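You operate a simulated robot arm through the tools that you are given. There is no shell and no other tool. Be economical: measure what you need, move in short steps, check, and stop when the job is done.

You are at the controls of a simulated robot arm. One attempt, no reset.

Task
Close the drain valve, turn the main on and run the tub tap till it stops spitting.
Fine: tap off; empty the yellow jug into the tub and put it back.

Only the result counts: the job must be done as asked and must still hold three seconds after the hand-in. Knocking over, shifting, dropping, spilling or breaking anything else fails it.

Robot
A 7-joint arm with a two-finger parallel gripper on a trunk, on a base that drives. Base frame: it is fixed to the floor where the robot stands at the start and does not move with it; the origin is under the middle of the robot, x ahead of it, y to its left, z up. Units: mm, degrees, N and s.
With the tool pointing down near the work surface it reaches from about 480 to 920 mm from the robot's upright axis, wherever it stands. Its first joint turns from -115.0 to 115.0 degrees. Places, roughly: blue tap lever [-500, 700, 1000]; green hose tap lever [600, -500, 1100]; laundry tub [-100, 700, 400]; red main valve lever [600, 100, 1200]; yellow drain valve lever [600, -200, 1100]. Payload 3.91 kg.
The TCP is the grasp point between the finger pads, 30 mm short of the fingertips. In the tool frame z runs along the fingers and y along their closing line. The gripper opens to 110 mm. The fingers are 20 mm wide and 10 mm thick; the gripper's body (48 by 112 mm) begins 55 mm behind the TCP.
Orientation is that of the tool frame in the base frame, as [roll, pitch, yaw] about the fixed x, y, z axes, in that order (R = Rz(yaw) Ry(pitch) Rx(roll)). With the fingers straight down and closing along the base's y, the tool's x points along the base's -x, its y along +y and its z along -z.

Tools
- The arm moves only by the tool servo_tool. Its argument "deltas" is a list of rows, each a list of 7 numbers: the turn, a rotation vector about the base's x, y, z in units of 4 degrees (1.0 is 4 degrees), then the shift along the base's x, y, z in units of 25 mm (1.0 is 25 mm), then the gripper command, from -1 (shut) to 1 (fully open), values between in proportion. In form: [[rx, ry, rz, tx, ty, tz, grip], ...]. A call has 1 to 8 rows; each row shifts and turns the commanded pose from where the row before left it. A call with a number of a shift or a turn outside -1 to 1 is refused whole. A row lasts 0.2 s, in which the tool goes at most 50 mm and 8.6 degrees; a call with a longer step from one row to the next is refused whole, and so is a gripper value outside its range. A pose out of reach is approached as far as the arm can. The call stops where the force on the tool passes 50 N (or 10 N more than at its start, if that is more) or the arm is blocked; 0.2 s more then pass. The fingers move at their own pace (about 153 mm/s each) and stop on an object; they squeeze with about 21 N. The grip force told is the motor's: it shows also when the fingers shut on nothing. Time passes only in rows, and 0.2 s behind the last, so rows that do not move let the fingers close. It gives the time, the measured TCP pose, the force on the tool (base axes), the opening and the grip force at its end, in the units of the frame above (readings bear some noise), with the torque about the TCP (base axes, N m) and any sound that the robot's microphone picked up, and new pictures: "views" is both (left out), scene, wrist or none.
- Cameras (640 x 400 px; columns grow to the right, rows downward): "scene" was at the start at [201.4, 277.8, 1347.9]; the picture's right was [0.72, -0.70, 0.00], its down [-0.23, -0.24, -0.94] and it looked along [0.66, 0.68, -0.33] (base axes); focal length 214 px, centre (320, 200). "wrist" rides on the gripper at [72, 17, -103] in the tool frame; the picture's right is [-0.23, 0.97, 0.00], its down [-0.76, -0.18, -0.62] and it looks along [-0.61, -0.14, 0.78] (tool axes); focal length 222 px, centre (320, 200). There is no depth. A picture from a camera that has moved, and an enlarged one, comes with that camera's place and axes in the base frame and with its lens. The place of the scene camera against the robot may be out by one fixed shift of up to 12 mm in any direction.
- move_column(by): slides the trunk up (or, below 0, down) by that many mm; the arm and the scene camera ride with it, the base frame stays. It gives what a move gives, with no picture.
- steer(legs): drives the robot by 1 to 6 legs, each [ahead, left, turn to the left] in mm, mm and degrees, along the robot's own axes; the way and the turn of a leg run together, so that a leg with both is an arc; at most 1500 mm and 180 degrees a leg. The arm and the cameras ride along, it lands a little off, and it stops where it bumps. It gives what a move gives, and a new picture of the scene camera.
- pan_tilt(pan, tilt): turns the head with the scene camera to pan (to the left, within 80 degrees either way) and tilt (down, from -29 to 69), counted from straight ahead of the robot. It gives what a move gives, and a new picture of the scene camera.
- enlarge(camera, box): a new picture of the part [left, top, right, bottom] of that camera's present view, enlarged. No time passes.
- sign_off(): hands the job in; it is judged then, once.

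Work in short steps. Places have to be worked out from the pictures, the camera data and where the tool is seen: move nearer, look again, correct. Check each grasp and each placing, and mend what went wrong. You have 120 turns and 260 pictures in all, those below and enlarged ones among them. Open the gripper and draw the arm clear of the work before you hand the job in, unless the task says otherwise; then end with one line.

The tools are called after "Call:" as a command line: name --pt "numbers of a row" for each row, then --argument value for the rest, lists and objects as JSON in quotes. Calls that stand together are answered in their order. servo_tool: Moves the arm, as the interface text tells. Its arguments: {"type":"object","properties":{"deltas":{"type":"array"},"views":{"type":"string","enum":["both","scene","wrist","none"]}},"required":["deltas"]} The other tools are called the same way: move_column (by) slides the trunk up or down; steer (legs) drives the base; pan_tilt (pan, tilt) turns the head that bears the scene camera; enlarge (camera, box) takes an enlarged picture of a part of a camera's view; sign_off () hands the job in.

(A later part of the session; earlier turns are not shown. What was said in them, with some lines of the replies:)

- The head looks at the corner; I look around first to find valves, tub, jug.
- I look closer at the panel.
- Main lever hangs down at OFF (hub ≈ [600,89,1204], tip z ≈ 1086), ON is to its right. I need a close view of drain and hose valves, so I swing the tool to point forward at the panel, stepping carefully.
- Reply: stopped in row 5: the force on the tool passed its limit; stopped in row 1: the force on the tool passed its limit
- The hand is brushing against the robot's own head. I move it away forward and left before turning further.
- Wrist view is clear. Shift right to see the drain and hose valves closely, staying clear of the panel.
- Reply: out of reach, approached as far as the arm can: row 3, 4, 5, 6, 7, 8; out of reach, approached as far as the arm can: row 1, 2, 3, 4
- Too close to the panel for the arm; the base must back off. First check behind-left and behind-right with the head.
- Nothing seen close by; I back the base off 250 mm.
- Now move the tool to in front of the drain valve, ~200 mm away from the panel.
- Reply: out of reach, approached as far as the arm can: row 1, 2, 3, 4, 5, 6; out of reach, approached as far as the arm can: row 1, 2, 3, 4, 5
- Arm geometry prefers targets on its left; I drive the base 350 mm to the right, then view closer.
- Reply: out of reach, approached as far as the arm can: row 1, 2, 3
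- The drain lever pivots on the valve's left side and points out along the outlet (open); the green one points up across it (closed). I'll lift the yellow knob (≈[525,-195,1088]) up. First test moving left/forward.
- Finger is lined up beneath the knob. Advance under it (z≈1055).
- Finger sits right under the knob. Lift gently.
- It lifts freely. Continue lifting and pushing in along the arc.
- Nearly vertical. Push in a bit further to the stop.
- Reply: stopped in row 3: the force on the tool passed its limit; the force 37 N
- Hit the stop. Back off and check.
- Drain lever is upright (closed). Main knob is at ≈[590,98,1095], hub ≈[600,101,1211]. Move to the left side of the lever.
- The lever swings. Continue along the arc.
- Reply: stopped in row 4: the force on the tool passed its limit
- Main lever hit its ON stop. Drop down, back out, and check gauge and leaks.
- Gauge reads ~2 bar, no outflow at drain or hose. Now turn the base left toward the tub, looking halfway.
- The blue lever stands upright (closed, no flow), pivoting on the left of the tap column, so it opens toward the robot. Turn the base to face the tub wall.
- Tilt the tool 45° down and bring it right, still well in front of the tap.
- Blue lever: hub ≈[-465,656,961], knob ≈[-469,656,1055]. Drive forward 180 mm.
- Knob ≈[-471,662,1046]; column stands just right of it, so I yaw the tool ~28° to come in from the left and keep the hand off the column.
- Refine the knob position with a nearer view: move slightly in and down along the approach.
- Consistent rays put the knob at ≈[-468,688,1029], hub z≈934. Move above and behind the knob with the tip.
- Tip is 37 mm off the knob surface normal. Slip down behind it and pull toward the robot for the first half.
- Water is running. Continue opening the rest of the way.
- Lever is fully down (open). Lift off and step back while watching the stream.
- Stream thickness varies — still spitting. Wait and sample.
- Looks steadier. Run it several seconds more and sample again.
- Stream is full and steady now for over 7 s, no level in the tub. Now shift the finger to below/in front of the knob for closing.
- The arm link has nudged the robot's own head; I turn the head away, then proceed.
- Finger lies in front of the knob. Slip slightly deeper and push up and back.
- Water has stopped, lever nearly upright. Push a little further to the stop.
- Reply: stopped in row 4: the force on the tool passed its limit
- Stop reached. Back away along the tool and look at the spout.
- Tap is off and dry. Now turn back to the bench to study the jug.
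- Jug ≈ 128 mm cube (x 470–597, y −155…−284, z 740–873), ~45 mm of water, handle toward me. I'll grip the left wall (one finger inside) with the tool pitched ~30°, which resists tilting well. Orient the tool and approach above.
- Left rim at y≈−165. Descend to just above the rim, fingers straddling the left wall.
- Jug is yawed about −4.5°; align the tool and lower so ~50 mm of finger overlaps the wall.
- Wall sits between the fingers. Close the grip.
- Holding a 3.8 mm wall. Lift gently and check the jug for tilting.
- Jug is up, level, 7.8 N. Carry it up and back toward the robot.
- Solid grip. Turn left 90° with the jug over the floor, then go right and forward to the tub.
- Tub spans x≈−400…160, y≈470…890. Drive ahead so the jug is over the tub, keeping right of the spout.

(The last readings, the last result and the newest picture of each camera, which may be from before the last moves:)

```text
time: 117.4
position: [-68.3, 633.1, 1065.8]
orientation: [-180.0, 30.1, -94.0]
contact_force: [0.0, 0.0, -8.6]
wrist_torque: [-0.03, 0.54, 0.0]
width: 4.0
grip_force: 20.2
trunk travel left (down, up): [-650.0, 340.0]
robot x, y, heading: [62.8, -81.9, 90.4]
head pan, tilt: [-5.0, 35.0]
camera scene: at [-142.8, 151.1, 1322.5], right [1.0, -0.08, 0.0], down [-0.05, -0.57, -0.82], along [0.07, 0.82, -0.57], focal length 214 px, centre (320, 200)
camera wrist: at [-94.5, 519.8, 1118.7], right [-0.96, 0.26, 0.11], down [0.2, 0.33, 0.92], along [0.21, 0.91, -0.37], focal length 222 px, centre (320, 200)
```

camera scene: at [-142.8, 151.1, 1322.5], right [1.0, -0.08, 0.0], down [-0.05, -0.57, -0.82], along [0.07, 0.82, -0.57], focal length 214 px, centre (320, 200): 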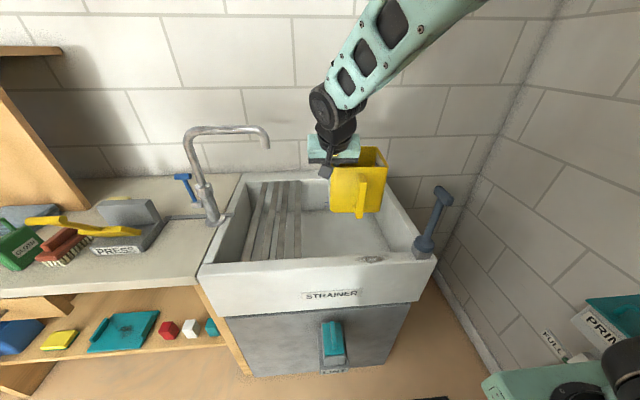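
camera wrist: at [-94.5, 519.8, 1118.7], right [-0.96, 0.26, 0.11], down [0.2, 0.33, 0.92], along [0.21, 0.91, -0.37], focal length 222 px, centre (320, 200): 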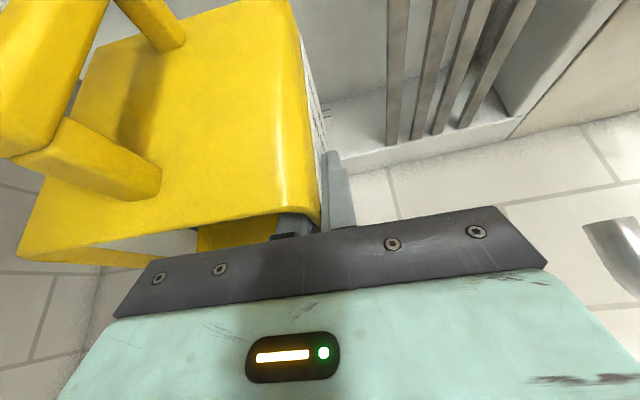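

Jug is over the tub's interior. Tilt to the right (about base +y), first 48° before any pour begins.

Call:
servo_tool --pt "0 1 0 -0.2 0.1 0 -1" --pt "0 1 0 -0.2 0.1 0 -1" --pt "0 1 0 -0.2 0.1 0 -1" --pt "0 1 0 -0.1 0.1 0 -1" --pt "0 1 0 0 0 0 -1" --pt "0 1 0 0 0 0 -1" --pt "0 1 0 0 0 0 -1" --pt "0 1 0 0 0 0 -1" --views "none"

Call:
servo_tool --pt "0 1 0 0 0 0 -1" --pt "0 1 0 0 0 0 -1" --pt "0 1 0 0 0 0 -1" --pt "0 1 0 0 0 0 -1" --pt "0 0 0 0 0 0 -1"

```text
time: 119.2
position: [-87.0, 643.4, 1067.0]
orientation: [144.9, 23.1, -110.2]
contact_force: [-0.2, 0.0, -8.5]
wrist_torque: [-0.03, 0.21, -0.05]
width: 4.0
grip_force: 20.8
trunk travel left (down, up): [-650.0, 340.0]
robot x, y, heading: [58.9, -86.2, 90.0]
head pan, tilt: [-5.0, 35.0]
```

```text
time: 120.4
position: [-86.2, 643.6, 1066.8]
orientation: [129.3, 17.0, -115.7]
contact_force: [-0.6, 0.7, -8.3]
wrist_torque: [-0.05, 0.05, 0.0]
width: 3.7
grip_force: 21.5
trunk travel left (down, up): [-650.0, 340.0]
robot x, y, heading: [58.9, -83.4, 90.6]
head pan, tilt: [-5.0, 35.0]
camera scene: at [-142.7, 151.1, 1322.5], right [1.0, -0.08, 0.0], down [-0.05, -0.57, -0.82], along [0.07, 0.82, -0.57], focal length 214 px, centre (320, 200)
camera wrist: at [-64.3, 529.4, 1120.1], right [-0.56, 0.26, 0.79], down [0.82, 0.33, 0.47], along [-0.14, 0.91, -0.4], focal length 222 px, centre (320, 200)
```

scene: 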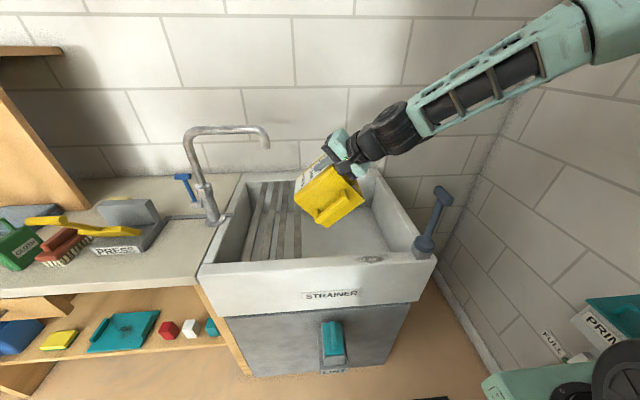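
wrist: 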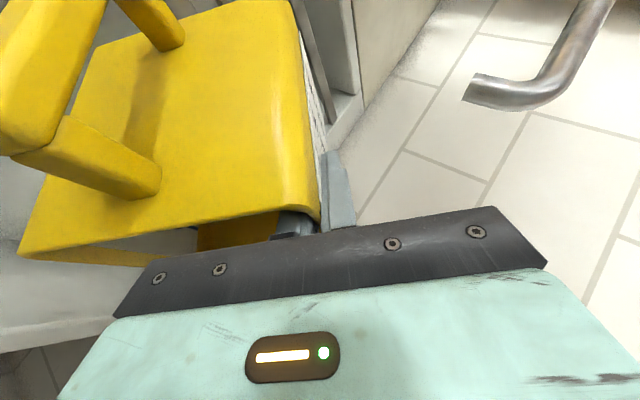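

Works well; all above the tub. Continue tilting slowly.

Call:
servo_tool --pt "0 0.5 0 0 0 0 -1" --pt "0 0.5 0 0 0 0 -1" --pt "0 0.5 0 0 0 0 -1" --pt "0 0.5 0 0 0 0 -1" --pt "0 0.5 0 0 0 0 -1" --pt "0 0.5 0 0 0 0 -1" --pt "0 0.5 0 0 0 0 -1" --pt "0 0.5 0 0 0 0 -1" --views "scene"

Call:
servo_tool --pt "0 0.5 0 0 0 0 -1" --pt "0 0.5 0 0 0 0 -1" --pt "0 0.5 0 0 0 0 -1" --pt "0 0.5 0 0 0 0 -1" --pt "0 0.5 0 0 0 0 -1" --pt "0 0.5 0 0 0 0 -1" --pt "0 0.5 0 0 0 0 -1" --pt "0 0.5 0 0 0 0 -1" --views "scene"

```text
time: 122.2
position: [-86.2, 644.1, 1066.3]
orientation: [114.6, 9.5, -119.0]
contact_force: [-0.1, 0.0, -6.7]
wrist_torque: [-0.03, -0.13, -0.04]
width: 4.0
grip_force: 20.9
trunk travel left (down, up): [-650.0, 340.0]
robot x, y, heading: [58.5, -81.4, 90.5]
head pan, tilt: [-5.0, 35.0]
camera scene: at [-142.8, 151.0, 1322.5], right [1.0, -0.08, 0.0], down [-0.05, -0.57, -0.82], along [0.07, 0.82, -0.57], focal length 214 px, centre (320, 200)
```

scene: 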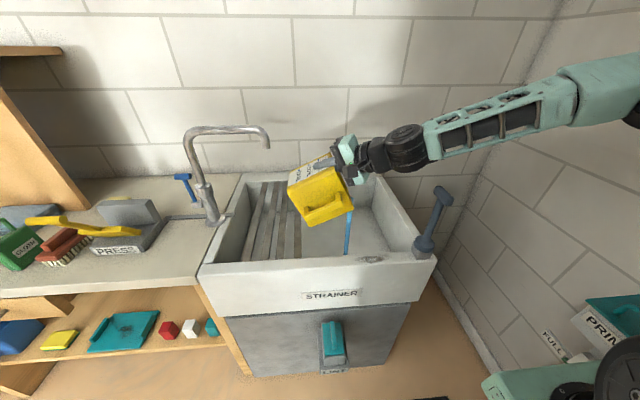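

```text
time: 124.0
position: [-86.3, 644.9, 1067.2]
orientation: [100.6, 1.6, -120.4]
contact_force: [0.6, -0.2, -3.6]
wrist_torque: [-0.03, -0.2, 0.0]
width: 3.8
grip_force: 20.5
trunk travel left (down, up): [-650.0, 340.0]
robot x, y, heading: [63.7, -82.9, 90.5]
head pan, tilt: [-5.0, 35.0]
camera scene: at [-142.8, 150.8, 1322.6], right [1.0, -0.08, 0.0], down [-0.05, -0.57, -0.82], along [0.07, 0.82, -0.57], focal length 214 px, centre (320, 200)
```

scene: 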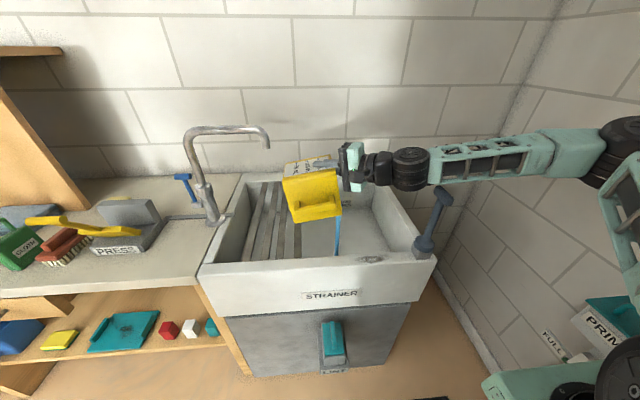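

Pouring cleanly into the tub. Continue past horizontal.

Call:
servo_tool --pt "0 0.5 0 0 0 0 -1" --pt "0 0.5 0 0 0 0 -1" --pt "0 0.5 0 0 0 0 -1" --pt "0 0.5 0 0 0 0 -1" --pt "0 0.5 0 0 0 0 -1" --pt "0 0.5 0 0 0 0 -1" --pt "0 0.5 0 0 0 0 -1" --pt "0 0.5 0 0 0 0 -1" --views "none"

Call:
servo_tool --pt "0 0.5 0 0.2 0 0 -1" --pt "0 0.5 0 0.2 0 0 -1" --pt "0 0.5 0 0.2 0 0 -1" --pt "0 0 0 0 0 0 -1" --pt "0 0 0 0 0 0 -1" --pt "0 0 0 0 0 0 -1" --pt "0 0 0 0 0 0 -1" --pt "0 0 0 0 0 0 -1"

```text
time: 126.0
position: [-81.4, 636.9, 1128.3]
orientation: [81.9, -2.8, -119.8]
contact_force: [0.1, -0.2, -1.9]
wrist_torque: [-0.01, -0.09, -0.05]
width: 4.0
grip_force: 20.6
trunk travel left (down, up): [-650.0, 340.0]
robot x, y, heading: [59.0, -82.1, 90.6]
head pan, tilt: [-5.0, 35.0]
stopped in row 8: the arm was blocked; the commanded pose is now the measured one
```

```text
time: 128.0
position: [-54.5, 636.7, 1165.2]
orientation: [73.3, -3.7, -119.7]
contact_force: [-0.3, -0.3, -2.0]
wrist_torque: [-0.03, -0.1, 0.0]
width: 3.5
grip_force: 21.1
trunk travel left (down, up): [-650.0, 340.0]
robot x, y, heading: [64.1, -85.2, 90.5]
head pan, tilt: [-5.0, 35.0]
stopped in row 8: the arm was blocked; the commanded pose is now the measured one
camera scene: at [-141.9, 144.8, 1323.3], right [1.0, -0.08, 0.0], down [-0.05, -0.57, -0.82], along [0.07, 0.82, -0.57], focal length 214 px, centre (320, 200)
camera wrist: at [-1.7, 520.9, 1156.2], right [0.39, 0.11, 0.92], down [0.84, 0.37, -0.4], along [-0.38, 0.92, 0.05], focal length 222 px, centre (320, 200)
```

scene: 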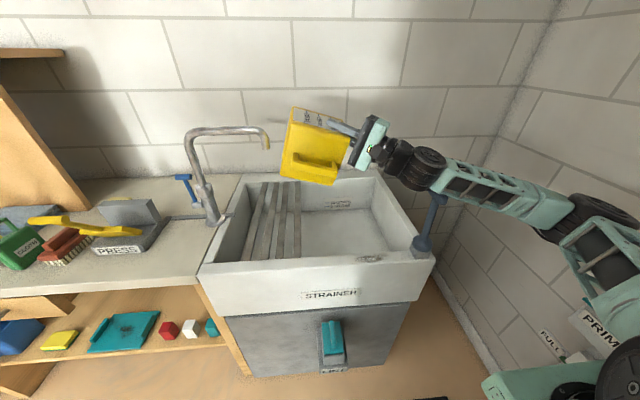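
wrist: 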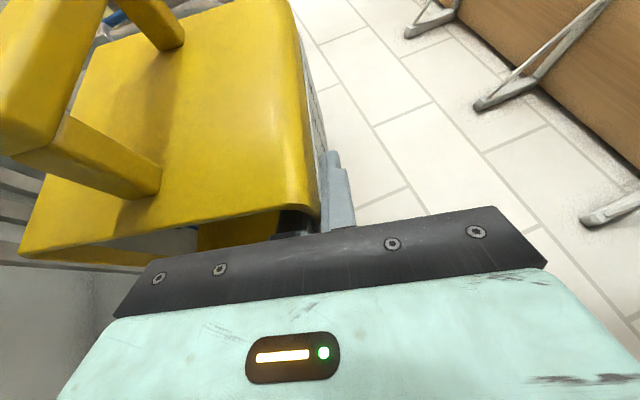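

Jug is empty (1.9 N). The arm got blocked at the end; check the dark tub lever beside the forearm.

Call:
enlarge --camera "scene" --box '[340, 100, 500, 280]'

Call:
servo_tool --pt "0 -0.7 0 0 0 0 -1" --pt "0 -0.7 0 0 0 0 -1" --pt "0 -0.7 0 0 0 0 -1" --pt "0 -0.7 0 0 0 0 -1" --views "scene"

```text
2.22 times, centred on (420, 190) of scene
camera zoom: at [-141.9, 144.8, 1323.3], right [1.0, -0.08, 0.0], down [-0.05, -0.57, -0.82], along [0.07, 0.82, -0.57], focal length 477 px, centre (98, 222)
```

zoom: 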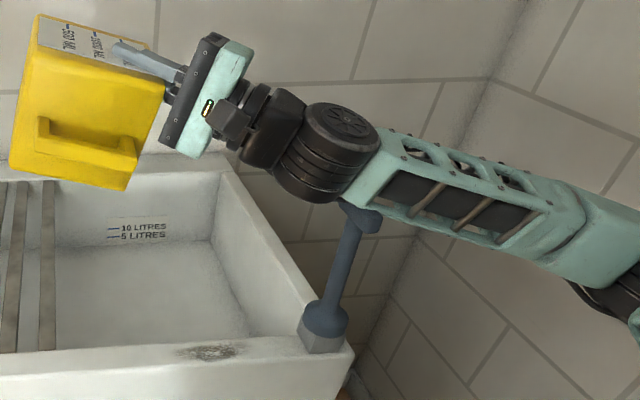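

```text
time: 129.0
position: [-58.9, 643.5, 1145.9]
orientation: [84.4, 0.7, -119.8]
contact_force: [0.3, -0.2, -1.9]
wrist_torque: [-0.03, -0.08, 0.02]
width: 4.1
grip_force: 21.5
trunk travel left (down, up): [-650.0, 340.0]
robot x, y, heading: [66.4, -84.1, 90.3]
head pan, tilt: [-5.0, 35.0]
camera scene: at [-142.3, 151.0, 1322.0], right [1.0, -0.08, 0.0], down [-0.05, -0.57, -0.82], along [0.07, 0.82, -0.57], focal length 214 px, centre (320, 200)
```

scene: 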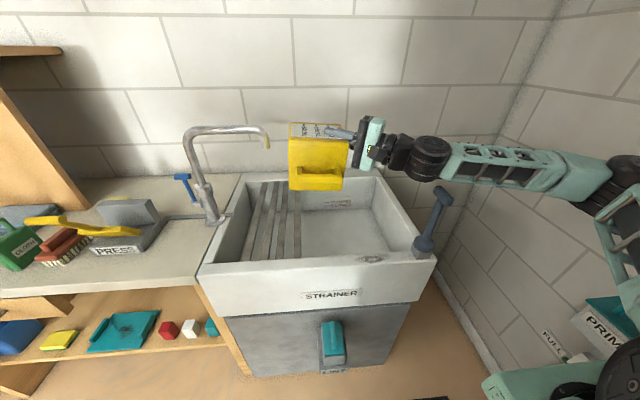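

The forearm only touched the plunger handle at the end; it is unmoved. Rotate the jug back upright.

Call:
servo_tool --pt "0 -1 0 0 0 0 -1" --pt "0 -1 0 0 0 0 -1" --pt "0 -1 0 0 0 0 -1" --pt "0 -1 0 0 0 0 -1" --pt "0 -1 0 0 0 0 -1" --pt "0 -1 0 0 0 0 -1" --pt "0 -1 0 0 0 0 -1" --pt "0 -1 0 0 0 0 -1" --views "none"

Call:
servo_tool --pt "0 -1 0 0 0 0 -1" --pt "0 -1 0 0 0 0 -1" --pt "0 -1 0 0 0 0 -1" --pt "0 -1 0 0 0 0 -1" --pt "0 -1 0 0 0 0 -1" --pt "0 -1 0 0 0 0 -1" --pt "0 -1 0 0 0 0 -1" --pt "0 -1 0 0 0 0 -1" --views "none"

Call:
servo_tool --pt "0 -1 0 0 0 0 -1" --pt "0 -1 0 0 0 0 -1" --pt "0 -1 0 0 0 0 -1" --pt "0 -1 0 0 0 0 -1" --pt "0 -1 0 0 0 0 -1" --pt "0 -1 0 0 0 0 -1" --pt "0 -1 0 0 0 0 -1" --pt "0 -1 0 0 0 0 -1"

```text
time: 130.8
position: [-58.2, 643.3, 1148.1]
orientation: [112.9, 15.9, -115.8]
contact_force: [0.5, 0.5, -1.6]
wrist_torque: [-0.04, -0.02, 0.04]
width: 4.0
grip_force: 20.9
trunk travel left (down, up): [-650.0, 340.0]
robot x, y, heading: [61.5, -81.2, 90.5]
head pan, tilt: [-5.0, 35.0]
```

```text
time: 132.6
position: [-58.3, 644.3, 1147.7]
orientation: [145.2, 27.0, -103.7]
contact_force: [0.0, 0.6, -2.4]
wrist_torque: [0.03, 0.03, 0.01]
width: 3.8
grip_force: 21.0
trunk travel left (down, up): [-650.0, 340.0]
robot x, y, heading: [61.3, -84.1, 90.4]
head pan, tilt: [-5.0, 35.0]
```

```text
time: 134.4
position: [-58.2, 642.8, 1147.9]
orientation: [-178.3, 29.6, -85.8]
contact_force: [-0.5, 0.3, -1.5]
wrist_torque: [-0.04, 0.12, 0.02]
width: 4.1
grip_force: 20.6
trunk travel left (down, up): [-650.0, 340.0]
robot x, y, heading: [63.1, -82.0, 90.3]
head pan, tilt: [-5.0, 35.0]
camera scene: at [-142.0, 150.8, 1322.6], right [1.0, -0.08, 0.0], down [-0.05, -0.57, -0.82], along [0.07, 0.82, -0.57], focal length 214 px, centre (320, 200)
camera wrist: at [-70.3, 527.5, 1201.4], right [-0.99, 0.14, 0.09], down [0.13, 0.36, 0.92], along [0.1, 0.92, -0.37], focal length 222 px, centre (320, 200)
```

scene: 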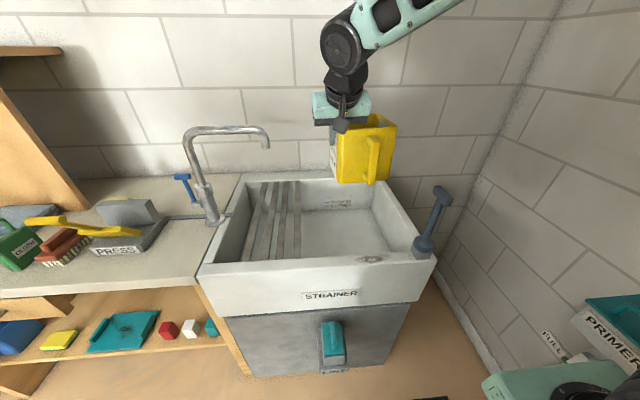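
wrist: 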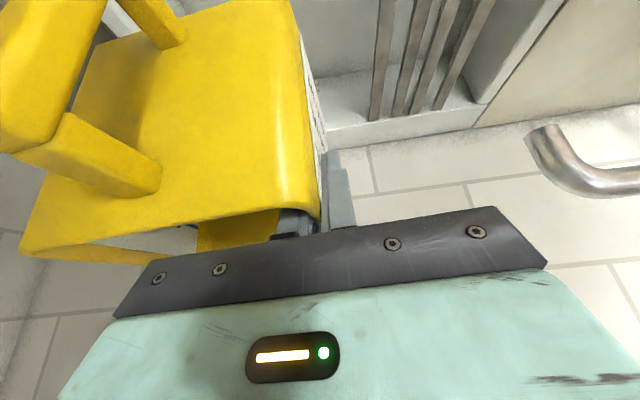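

Jug upright again, plunger and tub unmoved. Drive back the same way to the bench.

Call:
steer --legs '[[-273, 0, 0], [0, 362, 0], [0, 0, -90]]'

Call:
pan_tilt --pan -5 --tilt 40

```text
time: 142.0
position: [427.6, -228.6, 1148.3]
orientation: [-178.5, 29.7, -175.2]
contact_force: [-0.3, -0.1, -1.6]
wrist_torque: [0.09, 0.03, 0.03]
width: 3.8
grip_force: 20.9
trunk travel left (down, up): [-650.0, 340.0]
robot x, y, heading: [-301.0, -359.8, 0.9]
head pan, tilt: [-5.0, 35.0]
camera scene: at [-76.5, -150.2, 1322.6], right [-0.07, -1.0, 0.0], down [-0.57, 0.04, -0.82], along [0.82, -0.06, -0.57], focal length 214 px, centre (320, 200)
```

scene: 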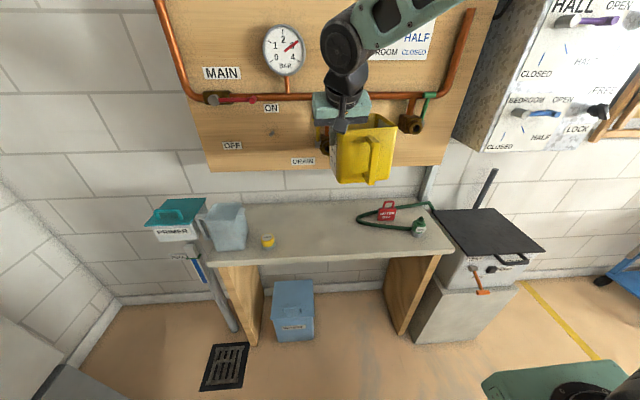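

```text
time: 142.7
position: [429.4, -227.5, 1148.0]
orientation: [-178.4, 29.7, -175.2]
contact_force: [0.3, -0.7, -1.5]
wrist_torque: [0.13, -0.01, 0.02]
width: 4.0
grip_force: 21.2
trunk travel left (down, up): [-650.0, 340.0]
robot x, y, heading: [-294.9, -357.7, 0.6]
head pan, tilt: [-5.0, 40.0]
camera scene: at [-79.5, -150.0, 1315.0], right [-0.07, -1.0, 0.0], down [-0.64, 0.04, -0.77], along [0.76, -0.05, -0.64], focal length 214 px, centre (320, 200)
```

scene: 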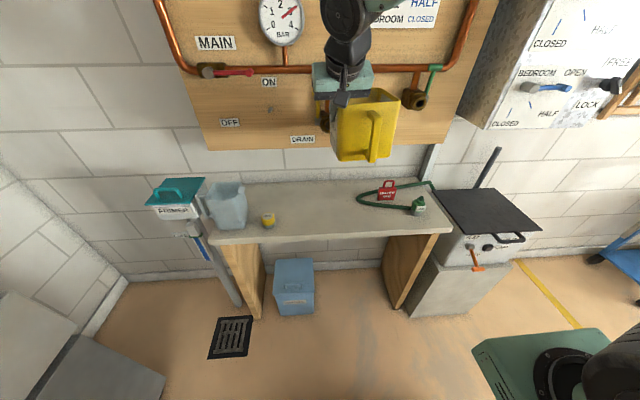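

Correct the yaw, move left, and descend before going forward under the valves.

Call:
servo_tool --pt "0.35 0 -0.8 0 0.4 -0.8 -1" --pt "0 0 -0.8 0 0.4 -1 -1" --pt "0 0 -0.4 0 0.4 -1 -1" --pt "0 0 0 0 0.4 -1 -1" --pt "0 0 0 0 0.4 -1 -1" --pt "0 0 0 0 0.3 -1 -1" --pt "0 0 0 0 0.2 -0.8 -1" --pt "0 0 0 0 0 -0.6 -1" --views "none"

Call:
servo_tool --pt "0 0 0 0.7 0 -0.3 -1" --pt "0 0 0 0.8 0 -0.3 -1" --pt "0 0 0 0.8 0 -0.3 -1" --pt "0 0 0 0.7 0 -0.3 -1" --pt "0 0 0 0.6 0 -0.3 -1" --pt "0 0 0 0 0 0 -1"

Call:
enlarge --camera "scene" --box '[270, 145, 390, 245]'

```text
time: 144.5
position: [428.7, -167.0, 967.9]
orientation: [179.9, 29.7, 176.0]
contact_force: [-0.7, 0.3, -1.5]
wrist_torque: [0.15, 0.0, 0.03]
width: 3.9
grip_force: 21.8
trunk travel left (down, up): [-650.0, 340.0]
robot x, y, heading: [-297.5, -358.1, 0.8]
head pan, tilt: [-5.0, 40.0]
```

```text
time: 145.9
position: [518.1, -166.6, 929.6]
orientation: [179.9, 29.8, 176.0]
contact_force: [-0.1, 0.4, -1.7]
wrist_torque: [0.11, 0.04, -0.05]
width: 3.7
grip_force: 21.5
trunk travel left (down, up): [-650.0, 340.0]
robot x, y, heading: [-300.4, -355.8, 1.1]
head pan, tilt: [-5.0, 40.0]
camera scene: at [-79.6, -149.9, 1315.0], right [-0.07, -1.0, 0.0], down [-0.64, 0.04, -0.77], along [0.76, -0.05, -0.64], focal length 214 px, centre (320, 200)
camera wrist: at [404.3, -142.5, 983.3], right [0.26, 0.96, 0.11], down [0.34, -0.2, 0.92], along [0.9, -0.2, -0.38], focal length 222 px, centre (320, 200)
```

scene: 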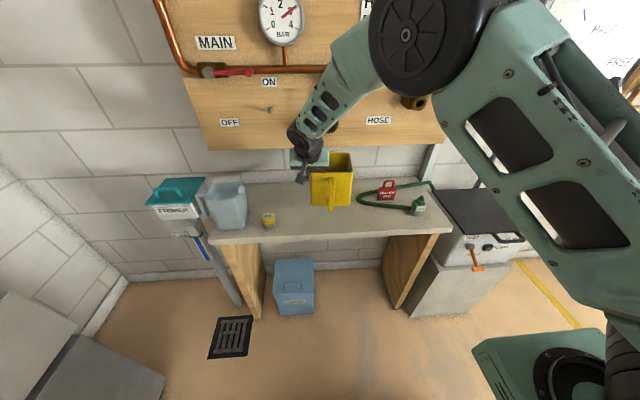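
wrist: 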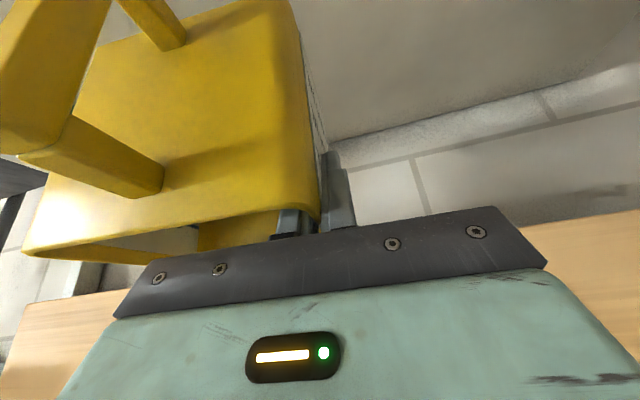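

```text
4.00 times, centred on (330, 195) of scene
camera zoom: at [-79.6, -149.9, 1315.0], right [-0.07, -1.0, 0.0], down [-0.64, 0.04, -0.77], along [0.76, -0.05, -0.64], focal length 858 px, centre (280, 220)
```

zoom: 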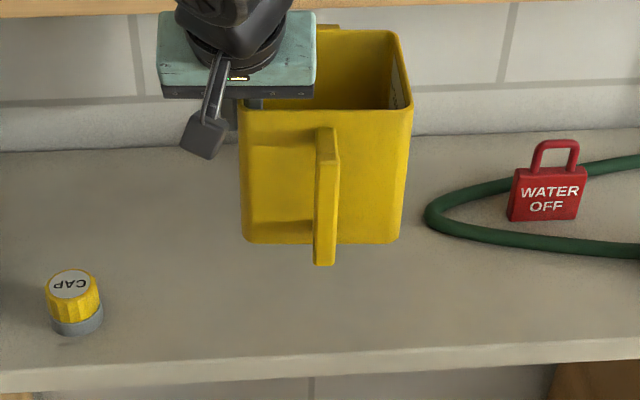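

Lower to the bench slowly.

Call:
servo_tool --pt "0 0 0 0.1 0 -0.6 -1" --pt "0 0 0 0 0 -0.6 -1" --pt "0 0 0 0 0 -0.6 -1" --pt "0 0 0 0 0 -0.6 -1" --pt "0 0 0 0 0 -0.3 -1" --pt "0 0 0 0 0 -0.2 -1" --pt "0 0 0 0 0 0 -1" --views "none"

Call:
servo_tool --pt "0 0 0 0 0 -0.1 -1" --pt "0 0 0 0 0 -0.1 -1" --pt "0 0 0 0 0 0 -1"

Call:
enlarge --camera "scene" --box '[270, 145, 390, 245]'

```text
time: 147.5
position: [520.4, -166.5, 855.9]
orientation: [180.0, 29.8, 176.0]
contact_force: [-0.2, -0.6, -1.8]
wrist_torque: [0.1, -0.01, 0.0]
width: 4.0
grip_force: 20.4
trunk travel left (down, up): [-650.0, 340.0]
robot x, y, heading: [-298.3, -354.2, 0.7]
head pan, tilt: [-5.0, 40.0]
```

```text
time: 148.3
position: [519.7, -165.9, 852.1]
orientation: [179.9, 29.7, 176.0]
contact_force: [0.2, 0.2, -1.5]
wrist_torque: [0.11, 0.03, 0.03]
width: 3.9
grip_force: 21.1
trunk travel left (down, up): [-650.0, 340.0]
robot x, y, heading: [-300.4, -355.3, 0.8]
head pan, tilt: [-5.0, 40.0]
camera scene: at [-79.5, -149.9, 1315.0], right [-0.07, -1.0, 0.0], down [-0.64, 0.04, -0.77], along [0.76, -0.05, -0.64], focal length 214 px, centre (320, 200)
camera wrist: at [406.4, -142.8, 906.3], right [0.26, 0.96, 0.11], down [0.34, -0.2, 0.92], along [0.9, -0.2, -0.38], focal length 222 px, centre (320, 200)
```

scene: 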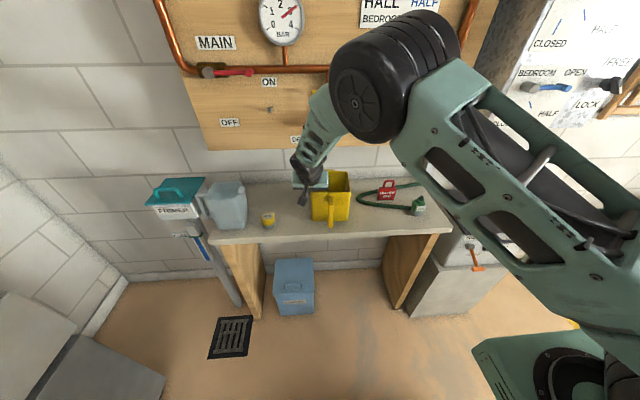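
wrist: 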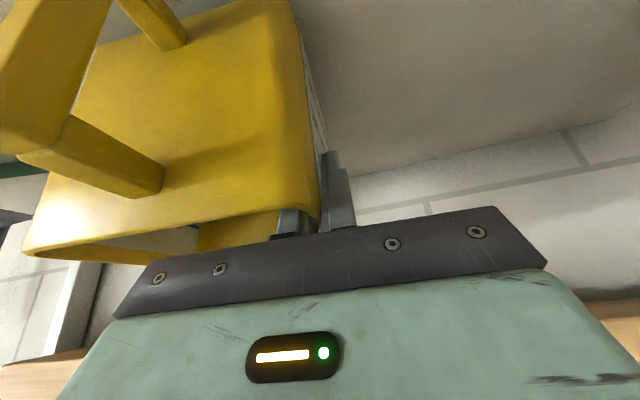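

```text
4.00 times, centred on (330, 195) of scene
camera zoom: at [-79.5, -149.9, 1315.0], right [-0.07, -1.0, 0.0], down [-0.64, 0.04, -0.77], along [0.76, -0.05, -0.64], focal length 858 px, centre (280, 220)
```

zoom: 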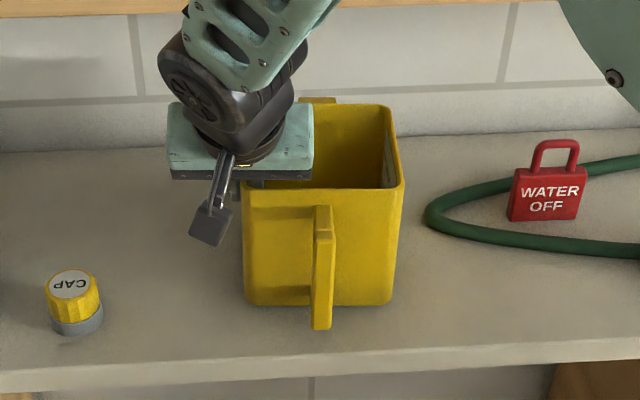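

Still hanging by a couple of mm (−1.5 N). Lower until contact.

Call:
servo_tool --pt "0 0 0 0 0 -0.08 -1" --pt "0 0 0 0 0 -0.08 -1" --pt "0 0 0 0 0 0 -1" --views "none"

```text
time: 149.1
position: [520.5, -166.2, 850.6]
orientation: [179.8, 29.9, 176.0]
contact_force: [-2.2, -0.2, 14.5]
wrist_torque: [-0.47, -0.06, -0.23]
width: 4.0
grip_force: 20.7
trunk travel left (down, up): [-650.0, 340.0]
robot x, y, heading: [-296.5, -356.0, 0.9]
head pan, tilt: [-5.0, 40.0]
```

Touched down. Relieve slightly and open the gripper.

Call:
servo_tool --pt "0 0 0 0 0 0.06 -1" --pt "0 0 0 0 0 0 -0.8" --pt "0 0 0 0 0 0 -0.5" --pt "0 0 0 0 0 0 -0.2" --pt "0 0 0 0 0 0 0.1" --pt "0 0 0 0 0 0 0.2" --pt "0 0 0 0 0 0 0.2" --views "wrist"

```text
time: 150.7
position: [520.6, -165.9, 849.9]
orientation: [-180.0, 29.8, 176.0]
contact_force: [-0.6, 0.2, 0.3]
wrist_torque: [0.01, 0.02, -0.02]
width: 66.1
grip_force: 0.2
trunk travel left (down, up): [-650.0, 340.0]
robot x, y, heading: [-299.0, -356.4, 0.9]
head pan, tilt: [-5.0, 40.0]
camera wrist: at [406.8, -142.3, 904.0], right [0.26, 0.96, 0.11], down [0.34, -0.2, 0.92], along [0.9, -0.2, -0.38], focal length 222 px, centre (320, 200)
```

wrist: 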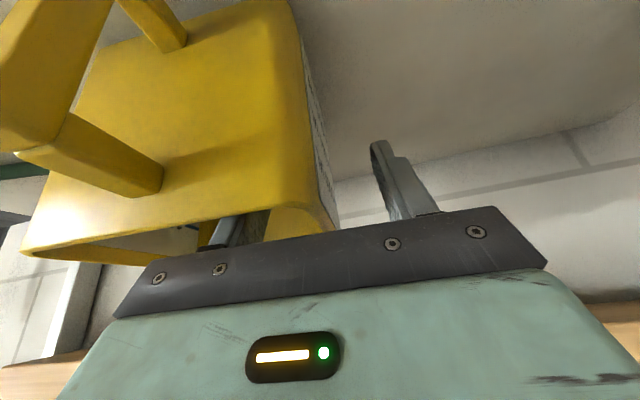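

Jug stands free. Raise straight up and retreat.

Call:
servo_tool --pt "0 0 0 0 0 0.6 0.2" --pt "0 0 0 0 0 0.8 0.2" --pt "0 0 0 0 0 0.8 0.2" --pt "0 0 0 0 0 0.8 0.2" --pt "0 0 0 -0.6 0 0.8 0.2" --pt "0 0 0 -1 0 0.6 0.2" --pt "0 0 0 -1 0 0.6 0.2" --pt "0 0 0 -1 0 0.6 0.2" --views "none"

Call:
servo_tool --pt "0 0 0 -0.6 0 0.6 1" --pt "0 0 0 -0.6 0 0.6 1" --pt "0 0 0 0 0 0 1"

Call:
enlarge --camera "scene" --box '[280, 155, 376, 235]'

```text
time: 152.5
position: [431.4, -165.3, 989.7]
orientation: [180.0, 29.7, 176.0]
contact_force: [1.5, -0.6, -0.6]
wrist_torque: [0.0, 0.01, 0.0]
width: 66.2
grip_force: 0.2
trunk travel left (down, up): [-650.0, 340.0]
robot x, y, heading: [-295.7, -357.8, 1.3]
head pan, tilt: [-5.0, 40.0]
```

```text
time: 153.3
position: [399.3, -163.9, 1021.3]
orientation: [-179.9, 29.7, 175.9]
contact_force: [0.5, 0.1, -0.3]
wrist_torque: [0.04, 0.02, -0.03]
width: 110.0
grip_force: 0.2
trunk travel left (down, up): [-650.0, 340.0]
robot x, y, heading: [-299.9, -354.2, 1.1]
head pan, tilt: [-5.0, 40.0]
camera scene: at [-79.5, -149.9, 1315.0], right [-0.07, -1.0, 0.0], down [-0.64, 0.04, -0.77], along [0.76, -0.05, -0.64], focal length 214 px, centre (320, 200)
camera wrist: at [287.1, -140.5, 1074.9], right [0.26, 0.96, 0.11], down [0.34, -0.2, 0.92], along [0.9, -0.2, -0.38], focal length 222 px, centre (320, 200)
```

scene: 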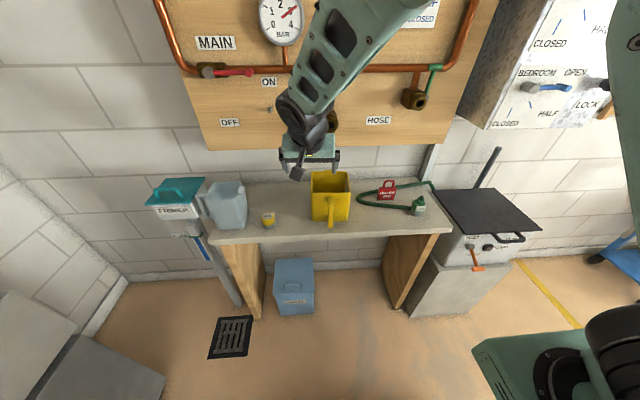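
wrist: 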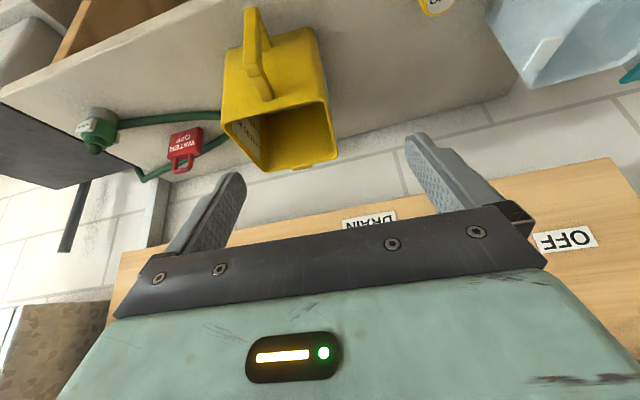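

```text
5.00 times, centred on (328, 195) of scene
camera zoom: at [-79.5, -149.9, 1315.0], right [-0.07, -1.0, 0.0], down [-0.64, 0.04, -0.77], along [0.76, -0.05, -0.64], focal length 1072 px, centre (280, 225)
```

zoom: 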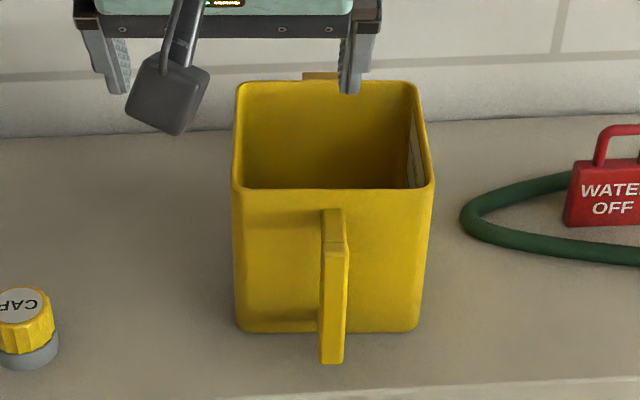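

The jug is back within about 2 mm of where it stood and is empty. Main is on, drain closed, tap off, and the arm is clear. Hand in.

Call:
sign_off

```text
The job is handed in.
```

The drain valve is closed, the main is on at about 2 bar, and the tub tap ran until the stream was steady and is now off. The yellow jug was emptied into the tub and put back within about 2 mm of its place.
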